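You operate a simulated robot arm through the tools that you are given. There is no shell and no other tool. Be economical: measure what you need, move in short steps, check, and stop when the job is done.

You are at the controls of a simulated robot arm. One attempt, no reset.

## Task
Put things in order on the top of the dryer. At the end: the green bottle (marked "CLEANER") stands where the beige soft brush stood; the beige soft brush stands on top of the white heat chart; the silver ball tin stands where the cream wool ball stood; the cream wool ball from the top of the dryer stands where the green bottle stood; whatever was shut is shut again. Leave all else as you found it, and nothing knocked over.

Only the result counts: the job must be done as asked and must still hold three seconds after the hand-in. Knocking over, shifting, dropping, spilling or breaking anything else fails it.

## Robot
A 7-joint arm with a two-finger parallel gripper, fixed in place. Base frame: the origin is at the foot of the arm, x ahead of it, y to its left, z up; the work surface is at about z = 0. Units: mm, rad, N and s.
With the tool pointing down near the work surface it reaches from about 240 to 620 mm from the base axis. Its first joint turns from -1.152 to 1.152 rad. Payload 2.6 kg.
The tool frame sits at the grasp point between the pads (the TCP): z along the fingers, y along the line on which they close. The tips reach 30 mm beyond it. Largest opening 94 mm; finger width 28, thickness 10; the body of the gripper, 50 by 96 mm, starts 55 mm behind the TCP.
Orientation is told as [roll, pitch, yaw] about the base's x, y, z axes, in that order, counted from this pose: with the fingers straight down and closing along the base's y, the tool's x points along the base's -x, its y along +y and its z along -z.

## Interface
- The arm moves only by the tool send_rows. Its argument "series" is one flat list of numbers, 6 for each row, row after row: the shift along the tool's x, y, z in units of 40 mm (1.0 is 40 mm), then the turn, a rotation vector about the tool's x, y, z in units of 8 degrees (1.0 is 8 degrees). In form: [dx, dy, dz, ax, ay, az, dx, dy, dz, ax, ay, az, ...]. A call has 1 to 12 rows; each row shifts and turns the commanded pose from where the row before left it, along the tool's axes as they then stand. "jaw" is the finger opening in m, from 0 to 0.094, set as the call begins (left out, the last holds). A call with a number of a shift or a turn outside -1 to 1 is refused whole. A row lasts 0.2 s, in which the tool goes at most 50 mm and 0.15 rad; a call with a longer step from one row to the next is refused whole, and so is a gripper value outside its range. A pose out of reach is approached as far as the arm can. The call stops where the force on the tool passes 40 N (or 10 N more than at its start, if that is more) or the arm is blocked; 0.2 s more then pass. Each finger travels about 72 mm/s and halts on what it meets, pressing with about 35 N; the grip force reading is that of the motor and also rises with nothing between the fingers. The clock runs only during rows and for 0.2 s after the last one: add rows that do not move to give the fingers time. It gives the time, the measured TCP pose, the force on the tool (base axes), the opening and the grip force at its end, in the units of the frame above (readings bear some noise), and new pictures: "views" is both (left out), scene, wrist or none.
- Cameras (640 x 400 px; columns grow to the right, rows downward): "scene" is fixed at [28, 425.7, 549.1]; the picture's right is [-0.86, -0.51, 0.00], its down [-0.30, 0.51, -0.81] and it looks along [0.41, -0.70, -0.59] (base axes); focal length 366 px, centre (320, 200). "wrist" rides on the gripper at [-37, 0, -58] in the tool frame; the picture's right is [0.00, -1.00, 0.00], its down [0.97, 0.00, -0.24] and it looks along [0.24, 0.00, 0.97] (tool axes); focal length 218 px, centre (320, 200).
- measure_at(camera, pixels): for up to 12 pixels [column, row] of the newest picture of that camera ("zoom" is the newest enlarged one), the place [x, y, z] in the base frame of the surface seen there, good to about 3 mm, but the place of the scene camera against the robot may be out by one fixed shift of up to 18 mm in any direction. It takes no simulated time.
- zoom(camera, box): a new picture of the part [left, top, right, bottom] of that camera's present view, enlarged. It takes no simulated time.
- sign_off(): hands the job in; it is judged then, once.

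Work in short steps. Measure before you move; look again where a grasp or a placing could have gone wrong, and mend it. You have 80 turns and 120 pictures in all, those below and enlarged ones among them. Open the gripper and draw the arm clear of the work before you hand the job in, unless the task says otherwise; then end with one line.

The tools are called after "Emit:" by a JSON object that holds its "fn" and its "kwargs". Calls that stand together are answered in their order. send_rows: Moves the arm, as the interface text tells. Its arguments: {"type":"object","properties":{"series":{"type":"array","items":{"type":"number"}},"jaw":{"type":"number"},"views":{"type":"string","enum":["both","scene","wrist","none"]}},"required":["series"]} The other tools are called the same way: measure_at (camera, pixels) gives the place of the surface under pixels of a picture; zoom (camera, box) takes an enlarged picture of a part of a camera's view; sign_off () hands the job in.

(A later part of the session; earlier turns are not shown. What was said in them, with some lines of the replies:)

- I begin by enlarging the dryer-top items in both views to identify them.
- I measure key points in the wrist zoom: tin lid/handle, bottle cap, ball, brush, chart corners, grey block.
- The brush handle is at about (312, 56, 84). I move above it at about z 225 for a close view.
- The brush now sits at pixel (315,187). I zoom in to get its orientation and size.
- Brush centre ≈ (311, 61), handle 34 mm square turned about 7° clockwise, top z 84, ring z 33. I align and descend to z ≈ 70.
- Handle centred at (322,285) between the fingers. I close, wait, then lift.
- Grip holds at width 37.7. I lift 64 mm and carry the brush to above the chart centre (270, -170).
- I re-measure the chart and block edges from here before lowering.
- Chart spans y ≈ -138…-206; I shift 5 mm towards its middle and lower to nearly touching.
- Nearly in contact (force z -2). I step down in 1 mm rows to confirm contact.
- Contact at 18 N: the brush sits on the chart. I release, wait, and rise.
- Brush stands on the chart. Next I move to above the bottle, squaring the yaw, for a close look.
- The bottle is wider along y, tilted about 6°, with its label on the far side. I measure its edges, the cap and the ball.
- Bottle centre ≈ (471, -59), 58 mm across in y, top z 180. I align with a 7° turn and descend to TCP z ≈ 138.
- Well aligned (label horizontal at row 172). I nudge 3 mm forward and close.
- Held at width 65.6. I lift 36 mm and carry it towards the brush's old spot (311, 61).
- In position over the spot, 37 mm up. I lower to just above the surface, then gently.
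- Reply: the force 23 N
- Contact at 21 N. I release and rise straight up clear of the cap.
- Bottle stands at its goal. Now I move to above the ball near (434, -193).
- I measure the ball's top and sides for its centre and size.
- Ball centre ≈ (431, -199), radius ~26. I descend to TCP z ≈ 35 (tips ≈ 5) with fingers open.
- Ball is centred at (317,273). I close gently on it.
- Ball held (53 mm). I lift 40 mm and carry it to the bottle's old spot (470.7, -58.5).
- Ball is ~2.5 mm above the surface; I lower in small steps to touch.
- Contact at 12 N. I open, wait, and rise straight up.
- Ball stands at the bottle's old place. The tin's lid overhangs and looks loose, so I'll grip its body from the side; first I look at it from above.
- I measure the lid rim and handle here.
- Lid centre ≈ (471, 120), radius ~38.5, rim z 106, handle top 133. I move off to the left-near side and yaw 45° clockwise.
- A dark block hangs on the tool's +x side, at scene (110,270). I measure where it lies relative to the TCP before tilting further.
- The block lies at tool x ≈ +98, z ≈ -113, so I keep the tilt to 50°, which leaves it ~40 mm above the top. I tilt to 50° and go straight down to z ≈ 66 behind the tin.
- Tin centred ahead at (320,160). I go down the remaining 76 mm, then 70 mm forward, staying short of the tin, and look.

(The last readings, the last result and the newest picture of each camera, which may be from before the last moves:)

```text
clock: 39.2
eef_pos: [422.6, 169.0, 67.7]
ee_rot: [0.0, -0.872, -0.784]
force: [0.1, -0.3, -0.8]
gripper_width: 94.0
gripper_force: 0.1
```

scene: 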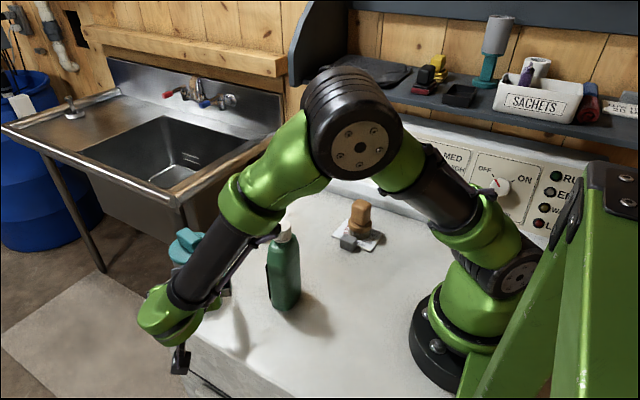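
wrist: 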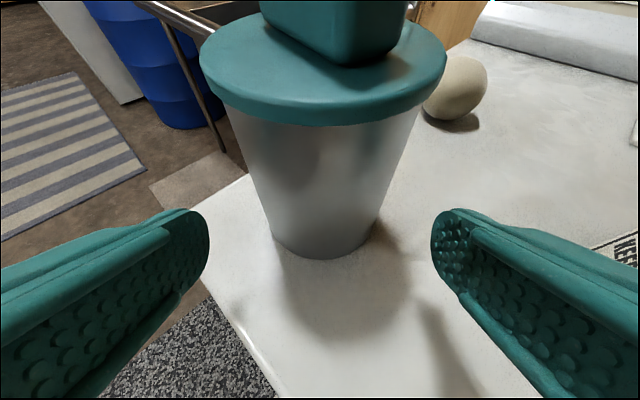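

Tin centred at column 322 and fingers straddle it below the lid. I advance 53 mm so the pads bracket the body.

Emit:
{"fn": "send_rows", "kwargs": {"series": [-0.426, 0, 0.507, 0, 0, 0, -0.426, 0, 0.507, 0, 0, 0, 0, 0, 0, 0, 0, 0], "views": "both"}}

Emit:
{"fn": "zoom", "kwargs": {"camera": "scene", "box": [130, 200, 310, 380]}}

```text
clock: 40.0
eef_pos: [459.6, 132.2, 69.1]
ee_rot: [-0.001, -0.872, -0.784]
force: [0.2, 0.5, 0.0]
gripper_width: 94.0
gripper_force: 0.1
```

scene: 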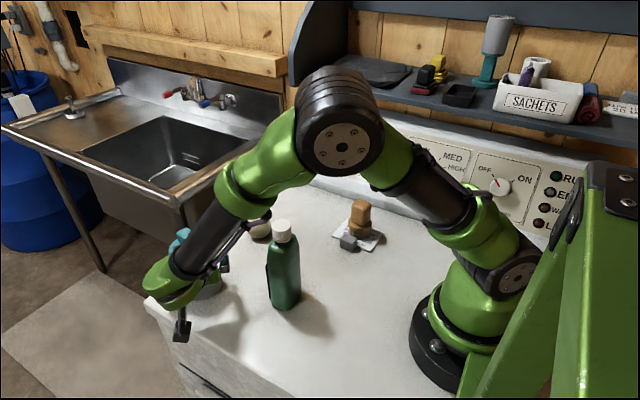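
wrist: 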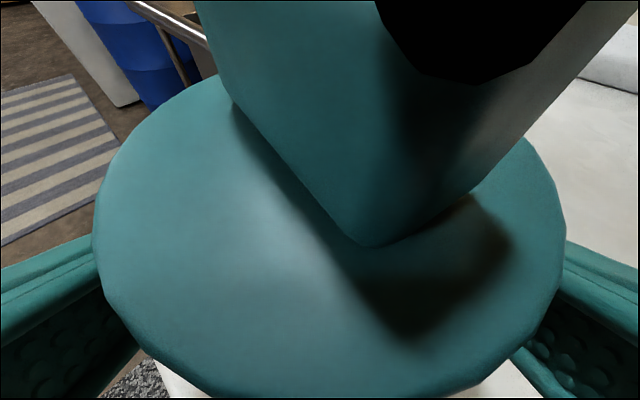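

```text
2.22 times, centred on (220, 290) of scene
```

zoom: 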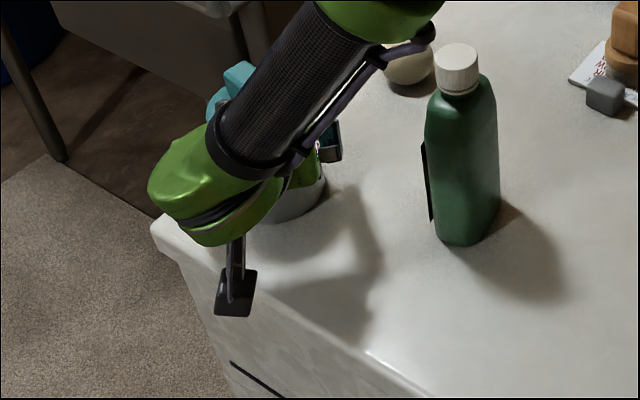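

Fingers bracket the body and nothing touches (force ~0). I close on the body.

Emit:
{"fn": "send_rows", "kwargs": {"series": [0, 0, 0, 0, 0, 0, 0, 0, 0, 0, 0, 0, 0, 0, 0, 0, 0, 0], "jaw": 0.055, "views": "both"}}

```text
clock: 40.8
eef_pos: [461.3, 133.1, 69.2]
ee_rot: [0.001, -0.873, -0.786]
force: [-0.4, -3.4, 0.6]
gripper_width: 76.6
gripper_force: 34.8
```

scene: 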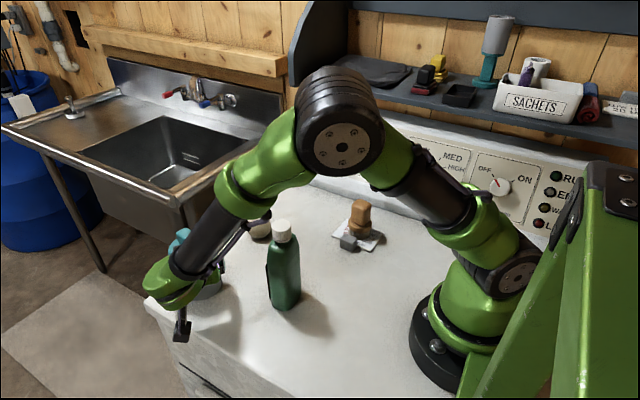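
wrist: 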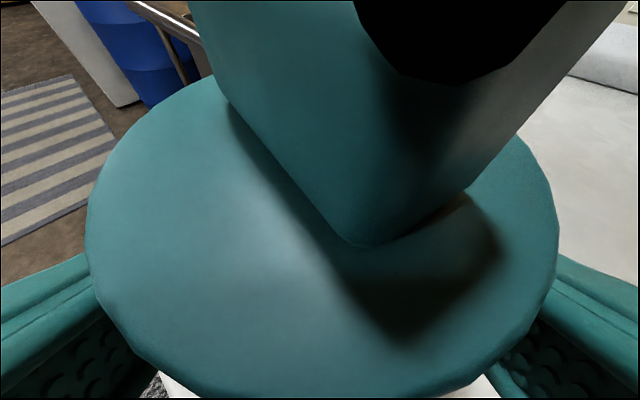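

Width 76.6 under load. I test-lift about 12 mm and check from the scene that tin and lid rise together.

Emit:
{"fn": "send_rows", "kwargs": {"series": [-0.115, 0, -0.096, 0, 0, 0, -0.115, 0, -0.096, 0, 0, 0, 0, 0, 0, 0, 0, 0], "views": "both"}}

Emit:
{"fn": "zoom", "kwargs": {"camera": "scene", "box": [140, 210, 260, 330]}}

```text
clock: 41.6
eef_pos: [460.0, 131.7, 79.1]
ee_rot: [-0.003, -0.873, -0.784]
force: [-0.1, -0.3, -8.0]
gripper_width: 76.5
gripper_force: 35.1
```

scene: 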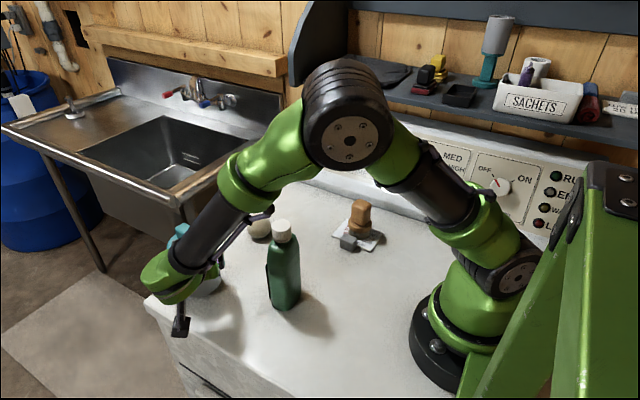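
wrist: 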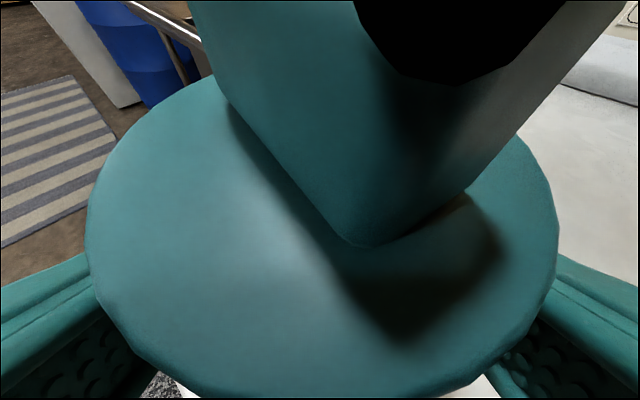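

```text
3.33 times, centred on (200, 270) of scene
```

zoom: 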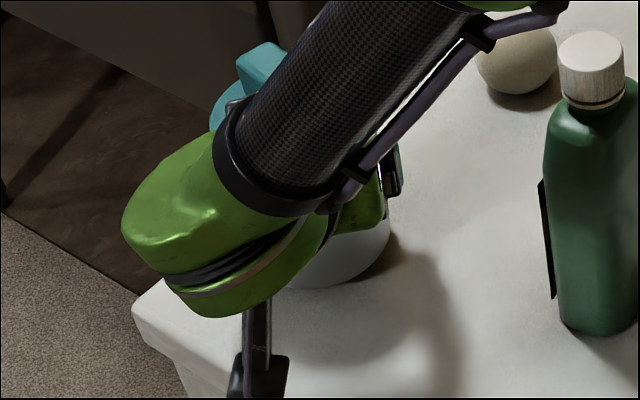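

The full weight (~8 N) came up with the lid seated. I lift to z ≈ 242 so everything clears the bottle (180) on the way.

Emit:
{"fn": "send_rows", "kwargs": {"series": [-0.63, 0, -0.53, 0, 0, 0, -0.63, 0, -0.53, 0, 0, 0, -0.63, 0, -0.53, 0, 0, 0, -0.63, 0, -0.53, 0, 0, 0, -0.63, 0, -0.53, 0, 0, 0, 0, 0, 0, 0, 0, 0], "views": "both"}}

```text
clock: 43.0
eef_pos: [459.8, 132.2, 244.8]
ee_rot: [-0.002, -0.872, -0.783]
force: [0.9, 0.1, -9.3]
gripper_width: 76.7
gripper_force: 34.9
```

scene: 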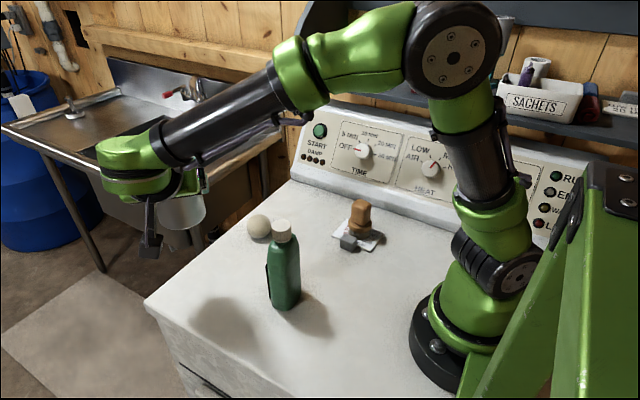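
wrist: 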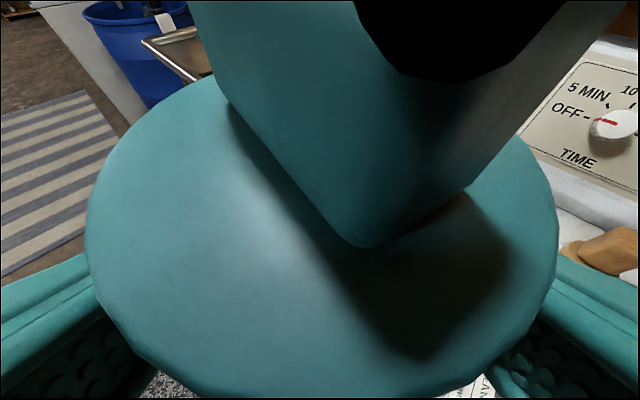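

Tin and lid ride securely. I traverse the first half towards the ball's old spot at this height.

Emit:
{"fn": "send_rows", "kwargs": {"series": [-0.353, -0.703, 0.4205, 0, 0, 0, -0.353, -0.703, 0.4205, 0, 0, 0, -0.353, -0.703, 0.4205, 0, 0, 0, -0.353, -0.703, 0.4205, 0, 0, 0, -0.353, -0.703, 0.4205, 0, 0, 0, 0, 0, 0, 0, 0, 0], "views": "scene"}}

```text
clock: 44.4
eef_pos: [436.5, -46.3, 244.0]
ee_rot: [-0.001, -0.873, -0.784]
force: [0.4, -0.6, -9.0]
gripper_width: 76.7
gripper_force: 35.5
```

scene: 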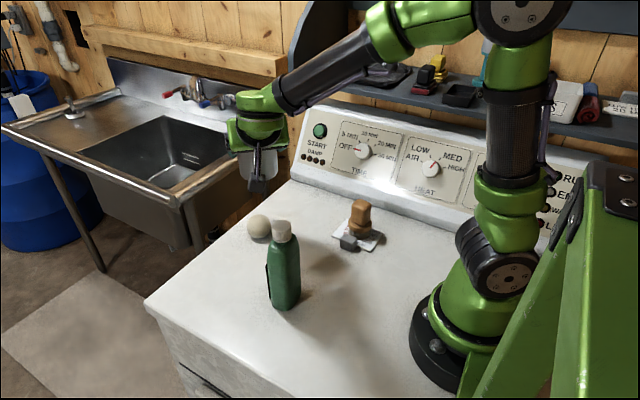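

Clear of the bottle. I finish the traverse to TCP ≈ (421, -187).

Emit:
{"fn": "send_rows", "kwargs": {"series": [-0.353, -0.703, 0.4205, 0, 0, 0, -0.353, -0.703, 0.4205, 0, 0, 0, -0.353, -0.703, 0.4205, 0, 0, 0, -0.34, -0.68, 0.405, 0, 0, 0, 0, 0, 0, 0, 0, 0, 0, 0, 0, 0, 0, 0], "views": "both"}}

```text
clock: 45.8
eef_pos: [420.4, -186.1, 242.8]
ee_rot: [-0.001, -0.873, -0.784]
force: [-0.3, 0.6, -9.8]
gripper_width: 76.7
gripper_force: 35.5
```

scene: 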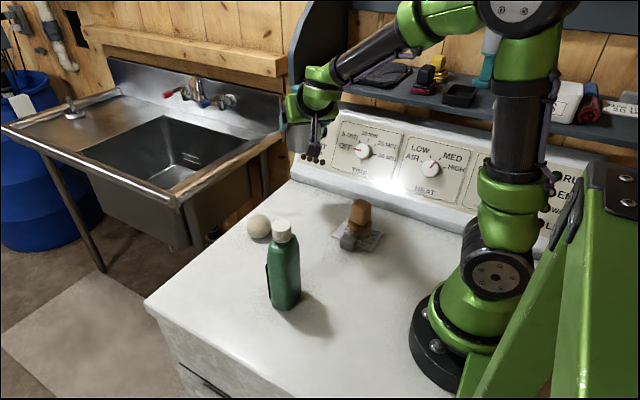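
wrist: 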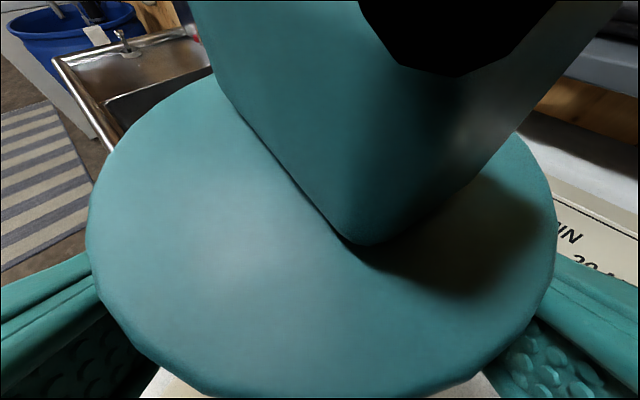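

At the spot. I lower 165 mm, to about 8 mm above contact, and look.

Emit:
{"fn": "send_rows", "kwargs": {"series": [0.632, 0, 0.531, 0, 0, 0, 0.632, 0, 0.531, 0, 0, 0, 0.632, 0, 0.531, 0, 0, 0, 0.632, 0, 0.531, 0, 0, 0, 0.632, 0, 0.531, 0, 0, 0, 0, 0, 0, 0, 0, 0], "views": "scene"}}

Emit:
{"fn": "zoom", "kwargs": {"camera": "scene", "box": [240, 130, 400, 270]}}

```text
clock: 47.2
eef_pos: [421.2, -185.9, 79.4]
ee_rot: [-0.001, -0.874, -0.785]
force: [-0.3, -0.4, -7.9]
gripper_width: 76.8
gripper_force: 35.0
```

scene: 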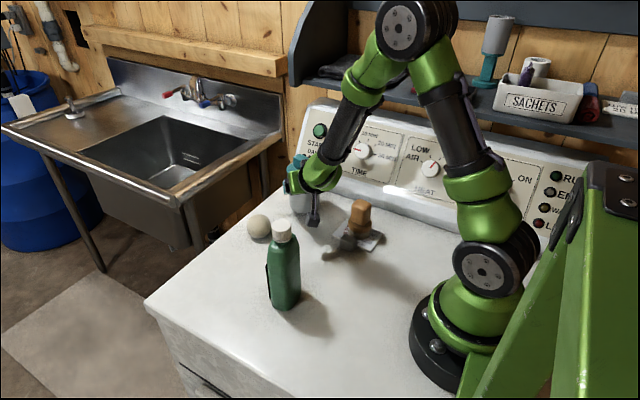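

```text
2.86 times, centred on (320, 200) of scene
```

zoom: 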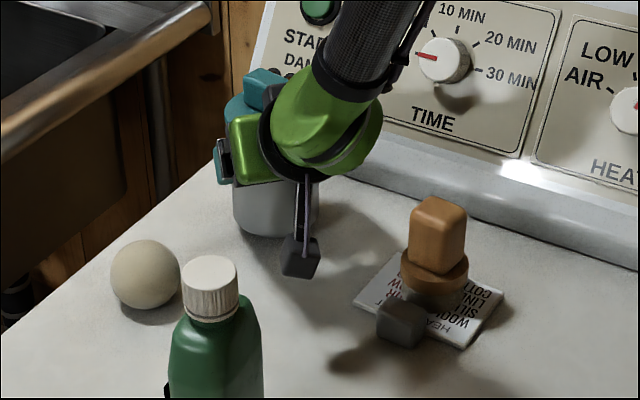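

Clear everywhere. I lower another 8 mm slowly, then feel for contact.

Emit:
{"fn": "send_rows", "kwargs": {"series": [0.077, 0, 0.064, 0, 0, 0, 0.077, 0, 0.064, 0, 0, 0, 0, 0, 0, 0, 0, 0], "views": "none"}}

Emit:
{"fn": "send_rows", "kwargs": {"series": [0.019, 0, 0.016, 0, 0, 0, 0, 0, 0, 0, 0, 0], "views": "none"}}

```text
clock: 48.0
eef_pos: [420.4, -184.1, 72.0]
ee_rot: [0.001, -0.871, -0.784]
force: [0.0, -0.4, -8.4]
gripper_width: 76.7
gripper_force: 35.2
```

```text
clock: 48.6
eef_pos: [420.6, -185.1, 70.4]
ee_rot: [-0.001, -0.873, -0.783]
force: [-1.0, 0.0, -8.0]
gripper_width: 76.4
gripper_force: 34.9
```

Emit:
{"fn": "send_rows", "kwargs": {"series": [0.019, 0, 0.016, 0, 0, 0, 0, 0, 0, 0, 0, 0], "views": "none"}}

```text
clock: 49.2
eef_pos: [420.5, -184.6, 69.7]
ee_rot: [0.0, -0.872, -0.785]
force: [-0.7, -0.2, -9.1]
gripper_width: 76.8
gripper_force: 35.0
```

Still carrying the full weight (-9 N); I step down another millimetre.

Emit:
{"fn": "send_rows", "kwargs": {"series": [0.019, 0, 0.016, 0, 0, 0, 0, 0, 0, 0, 0, 0], "views": "none"}}

```text
clock: 49.8
eef_pos: [418.4, -184.7, 67.7]
ee_rot: [0.001, -0.873, -0.784]
force: [-0.7, -0.1, -9.1]
gripper_width: 76.7
gripper_force: 34.8
```

Force is unchanged; one more millimetre.

Emit:
{"fn": "send_rows", "kwargs": {"series": [0.019, 0, 0.016, 0, 0, 0, 0, 0, 0, 0, 0, 0], "views": "scene"}}

Emit:
{"fn": "zoom", "kwargs": {"camera": "scene", "box": [260, 150, 360, 250]}}

```text
clock: 50.4
eef_pos: [419.8, -184.4, 68.5]
ee_rot: [0.0, -0.874, -0.787]
force: [-1.5, 0.9, -7.4]
gripper_width: 76.9
gripper_force: 34.8
```

scene: 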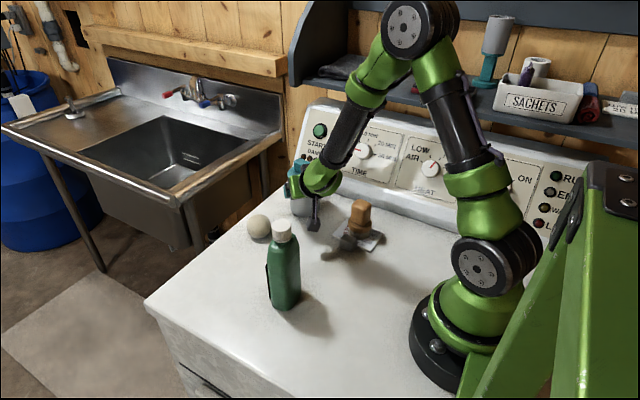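

```text
4.00 times, centred on (310, 200) of scene
```

zoom: 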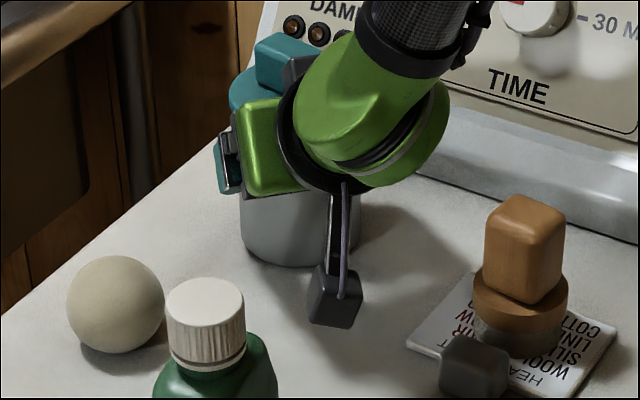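

Nearly down. I step down once more with a 2 mm forward correction.

Emit:
{"fn": "send_rows", "kwargs": {"series": [-0.035, 0, 0.042, 0, 0, 0, 0.019, 0, 0.016, 0, 0, 0, 0, 0, 0, 0, 0, 0], "views": "none"}}

```text
clock: 51.2
eef_pos: [420.4, -188.5, 68.7]
ee_rot: [0.001, -0.876, -0.786]
force: [-3.1, 2.6, 11.0]
gripper_width: 76.5
gripper_force: 34.6
```

Contact (+11 N). I open the fingers, wait, and back off 65 mm horizontally.

Emit:
{"fn": "send_rows", "kwargs": {"series": [0, 0, 0, 0, 0, 0, 0, 0, 0, 0, 0, 0, 0, 0, 0, 0, 0, 0, 0.174, 0, -0.2075, 0, 0, 0, 0.348, 0, -0.415, 0, 0, 0, 0.348, 0, -0.415, 0, 0, 0, 0.174, 0, -0.2075, 0, 0, 0, 0, 0, 0, 0, 0, 0], "jaw": 0.094, "views": "both"}}

```text
clock: 53.0
eef_pos: [375.0, -141.5, 66.7]
ee_rot: [0.0, -0.873, -0.786]
force: [-0.6, 0.3, 0.0]
gripper_width: 93.9
gripper_force: 0.0
```

scene: 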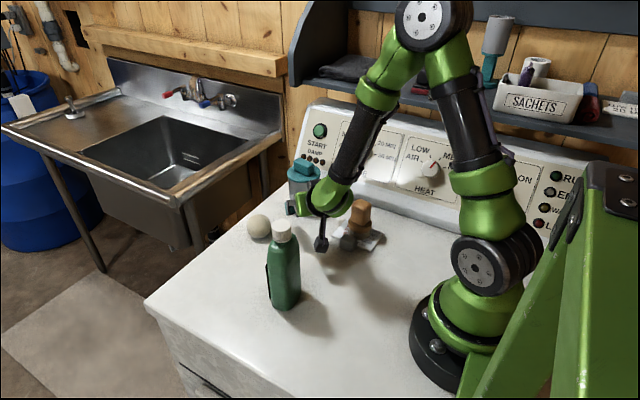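
wrist: 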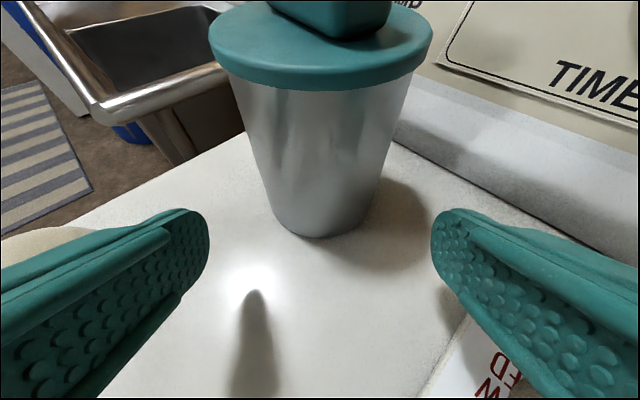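

Tin stands upright with lid on. I rise straight up 200 mm.

Emit:
{"fn": "send_rows", "kwargs": {"series": [-0.7, 0, -0.588, 0, 0, 0, -0.7, 0, -0.588, 0, 0, 0, -0.7, 0, -0.588, 0, 0, 0, -0.7, 0, -0.588, 0, 0, 0, -0.7, 0, -0.588, 0, 0, 0, -0.7, 0, -0.588, 0, 0, 0, 0, 0, 0, 0, 0, 0], "views": "none"}}

Emit:
{"fn": "send_rows", "kwargs": {"series": [0, 0, 0, 0, 0.9, 0, 0, 0, 0, 0, 0.9, 0, 0, 0, 0, 0, 0.9, 0, 0, 0, 0, 0, 0.9, 0, 0, 0, 0, 0, 0.9, 0, 0, 0, 0, 0, 0.9, 0, 0, 0, 0, 0, 0.85, 0, 0, 0, 0, 0, 0, 0], "views": "both"}}

Emit:
{"fn": "zoom", "kwargs": {"camera": "scene", "box": [230, 150, 410, 320]}}

```text
clock: 54.6
eef_pos: [374.2, -142.0, 286.3]
ee_rot: [0.003, -0.872, -0.786]
force: [-0.2, -0.6, 0.6]
gripper_width: 94.1
gripper_force: 0.1
```

```text
clock: 56.4
eef_pos: [375.2, -140.0, 286.4]
ee_rot: [0.0, 0.002, -0.785]
force: [-0.1, -0.8, 0.7]
gripper_width: 94.0
gripper_force: 0.0
```

scene: 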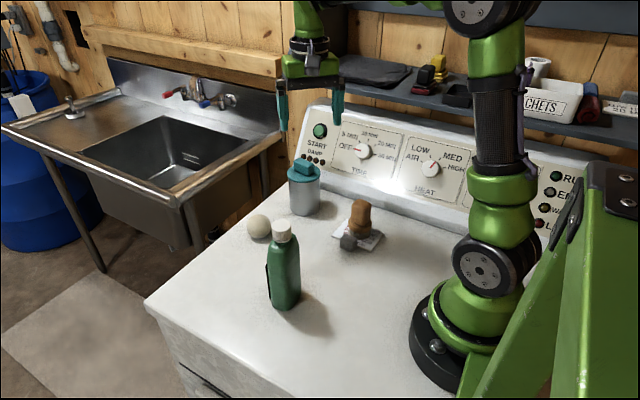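
wrist: 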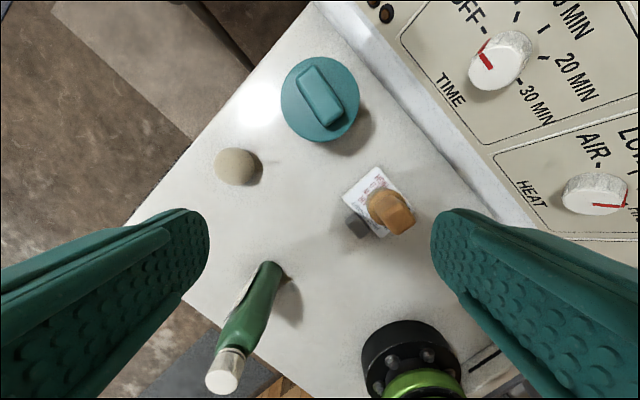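

```text
2.35 times, centred on (320, 235) of scene
```

zoom: 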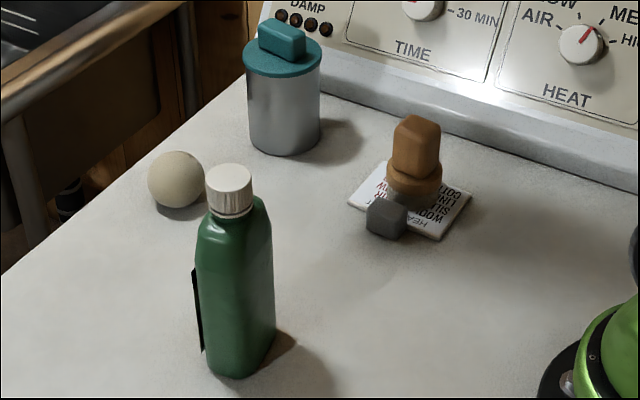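

All in place by eye. I measure the tin lid rim, the ball and the bottle cap for position.

Emit:
{"fn": "measure_at", "kwargs": {"camera": "wrist", "pixels": [[283, 100], [357, 98], [320, 60], [322, 138], [235, 166], [218, 165], [254, 168], [235, 149], [235, 183], [224, 372], [391, 212]]}}

```text
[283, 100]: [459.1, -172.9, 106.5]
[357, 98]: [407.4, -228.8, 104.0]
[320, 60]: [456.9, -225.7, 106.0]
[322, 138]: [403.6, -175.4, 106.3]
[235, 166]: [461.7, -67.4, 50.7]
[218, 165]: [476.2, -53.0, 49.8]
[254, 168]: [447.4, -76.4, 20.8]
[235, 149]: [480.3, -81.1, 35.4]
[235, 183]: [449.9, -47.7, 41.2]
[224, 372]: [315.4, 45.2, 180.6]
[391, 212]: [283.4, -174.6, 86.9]
```

Tin centre ≈ (433, -201) and ball ≈ (467, -60) agree with the goals; the bottle reading is oblique, so I square the yaw, move over the middle and check it properly.

Emit:
{"fn": "send_rows", "kwargs": {"series": [0, 0, -0.5, 0, 0, -0.94, 0, 0, -0.5, 0, 0, -0.94, 0, 0, 0, 0, 0, -0.94, 0, 0, 0, 0, 0, -0.94, 0, 0, 0, 0, 0, -0.94, 0, 0, 0, 0, 0, -0.925, 0.1, 0.9, 0, 0, 0, 0, 0.1, 0.9, 0, 0, 0, 0, 0.1, 0.9, 0, 0, 0, 0, 0.1, 0.9, 0, 0, 0, 0, 0, 0, 0, 0, 0, 0], "views": "both"}}

Emit:
{"fn": "zoom", "kwargs": {"camera": "wrist", "box": [200, 80, 460, 260]}}

```text
clock: 58.8
eef_pos: [360.4, 1.3, 324.8]
ee_rot: [0.001, -0.001, 0.002]
force: [0.4, -0.8, 0.3]
gripper_width: 94.2
gripper_force: 0.0
```

scene: 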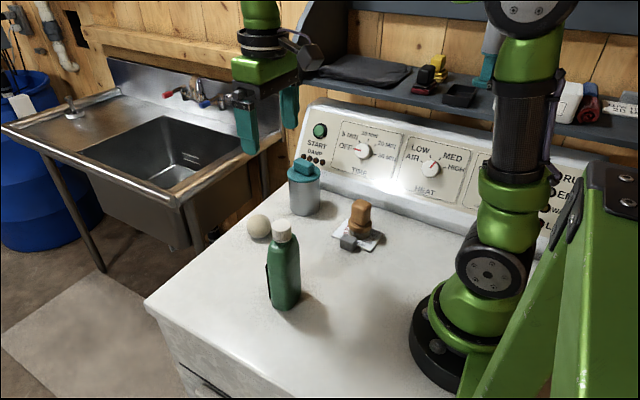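
wrist: 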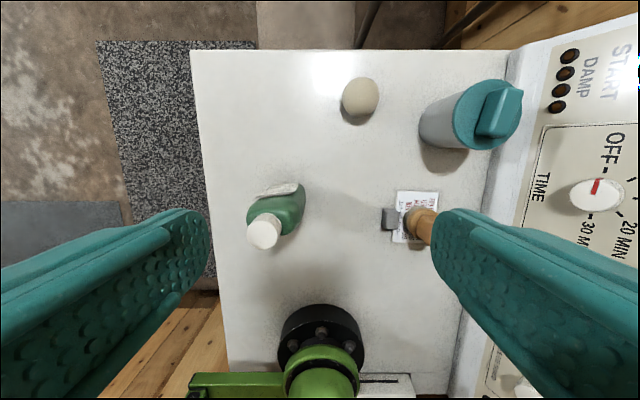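

```text
2.22 times, centred on (330, 170) of wrist
```

zoom: 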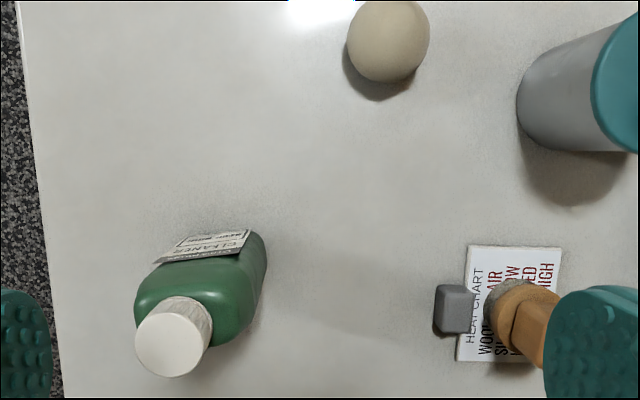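

I measure the cap, the brush, the block and the chart corners here.

Emit:
{"fn": "measure_at", "kwargs": {"camera": "zoom", "pixels": [[168, 344], [136, 345], [200, 344], [166, 374], [469, 248], [561, 250], [459, 360], [455, 300], [388, 45], [250, 300]]}}

```text
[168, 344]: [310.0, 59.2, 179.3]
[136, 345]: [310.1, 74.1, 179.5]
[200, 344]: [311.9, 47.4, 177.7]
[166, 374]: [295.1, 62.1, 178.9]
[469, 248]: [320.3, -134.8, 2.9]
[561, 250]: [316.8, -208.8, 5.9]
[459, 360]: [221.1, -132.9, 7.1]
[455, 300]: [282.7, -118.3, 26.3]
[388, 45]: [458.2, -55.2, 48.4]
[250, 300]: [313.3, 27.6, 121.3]
```

Bottle centre ≈ (310, 60) is on target, the chart and block are unmoved, and everything stands. The gripper is open and clear, so I hand in.

Emit:
{"fn": "sign_off", "kwargs": {}}

```text
The job is handed in.
```

The job is handed in: the bottle, brush, tin and ball each stand in their asked-for places. The tin's lid stayed shut throughout, nothing was knocked over, and the chart and the grey block beside it measured unmoved.
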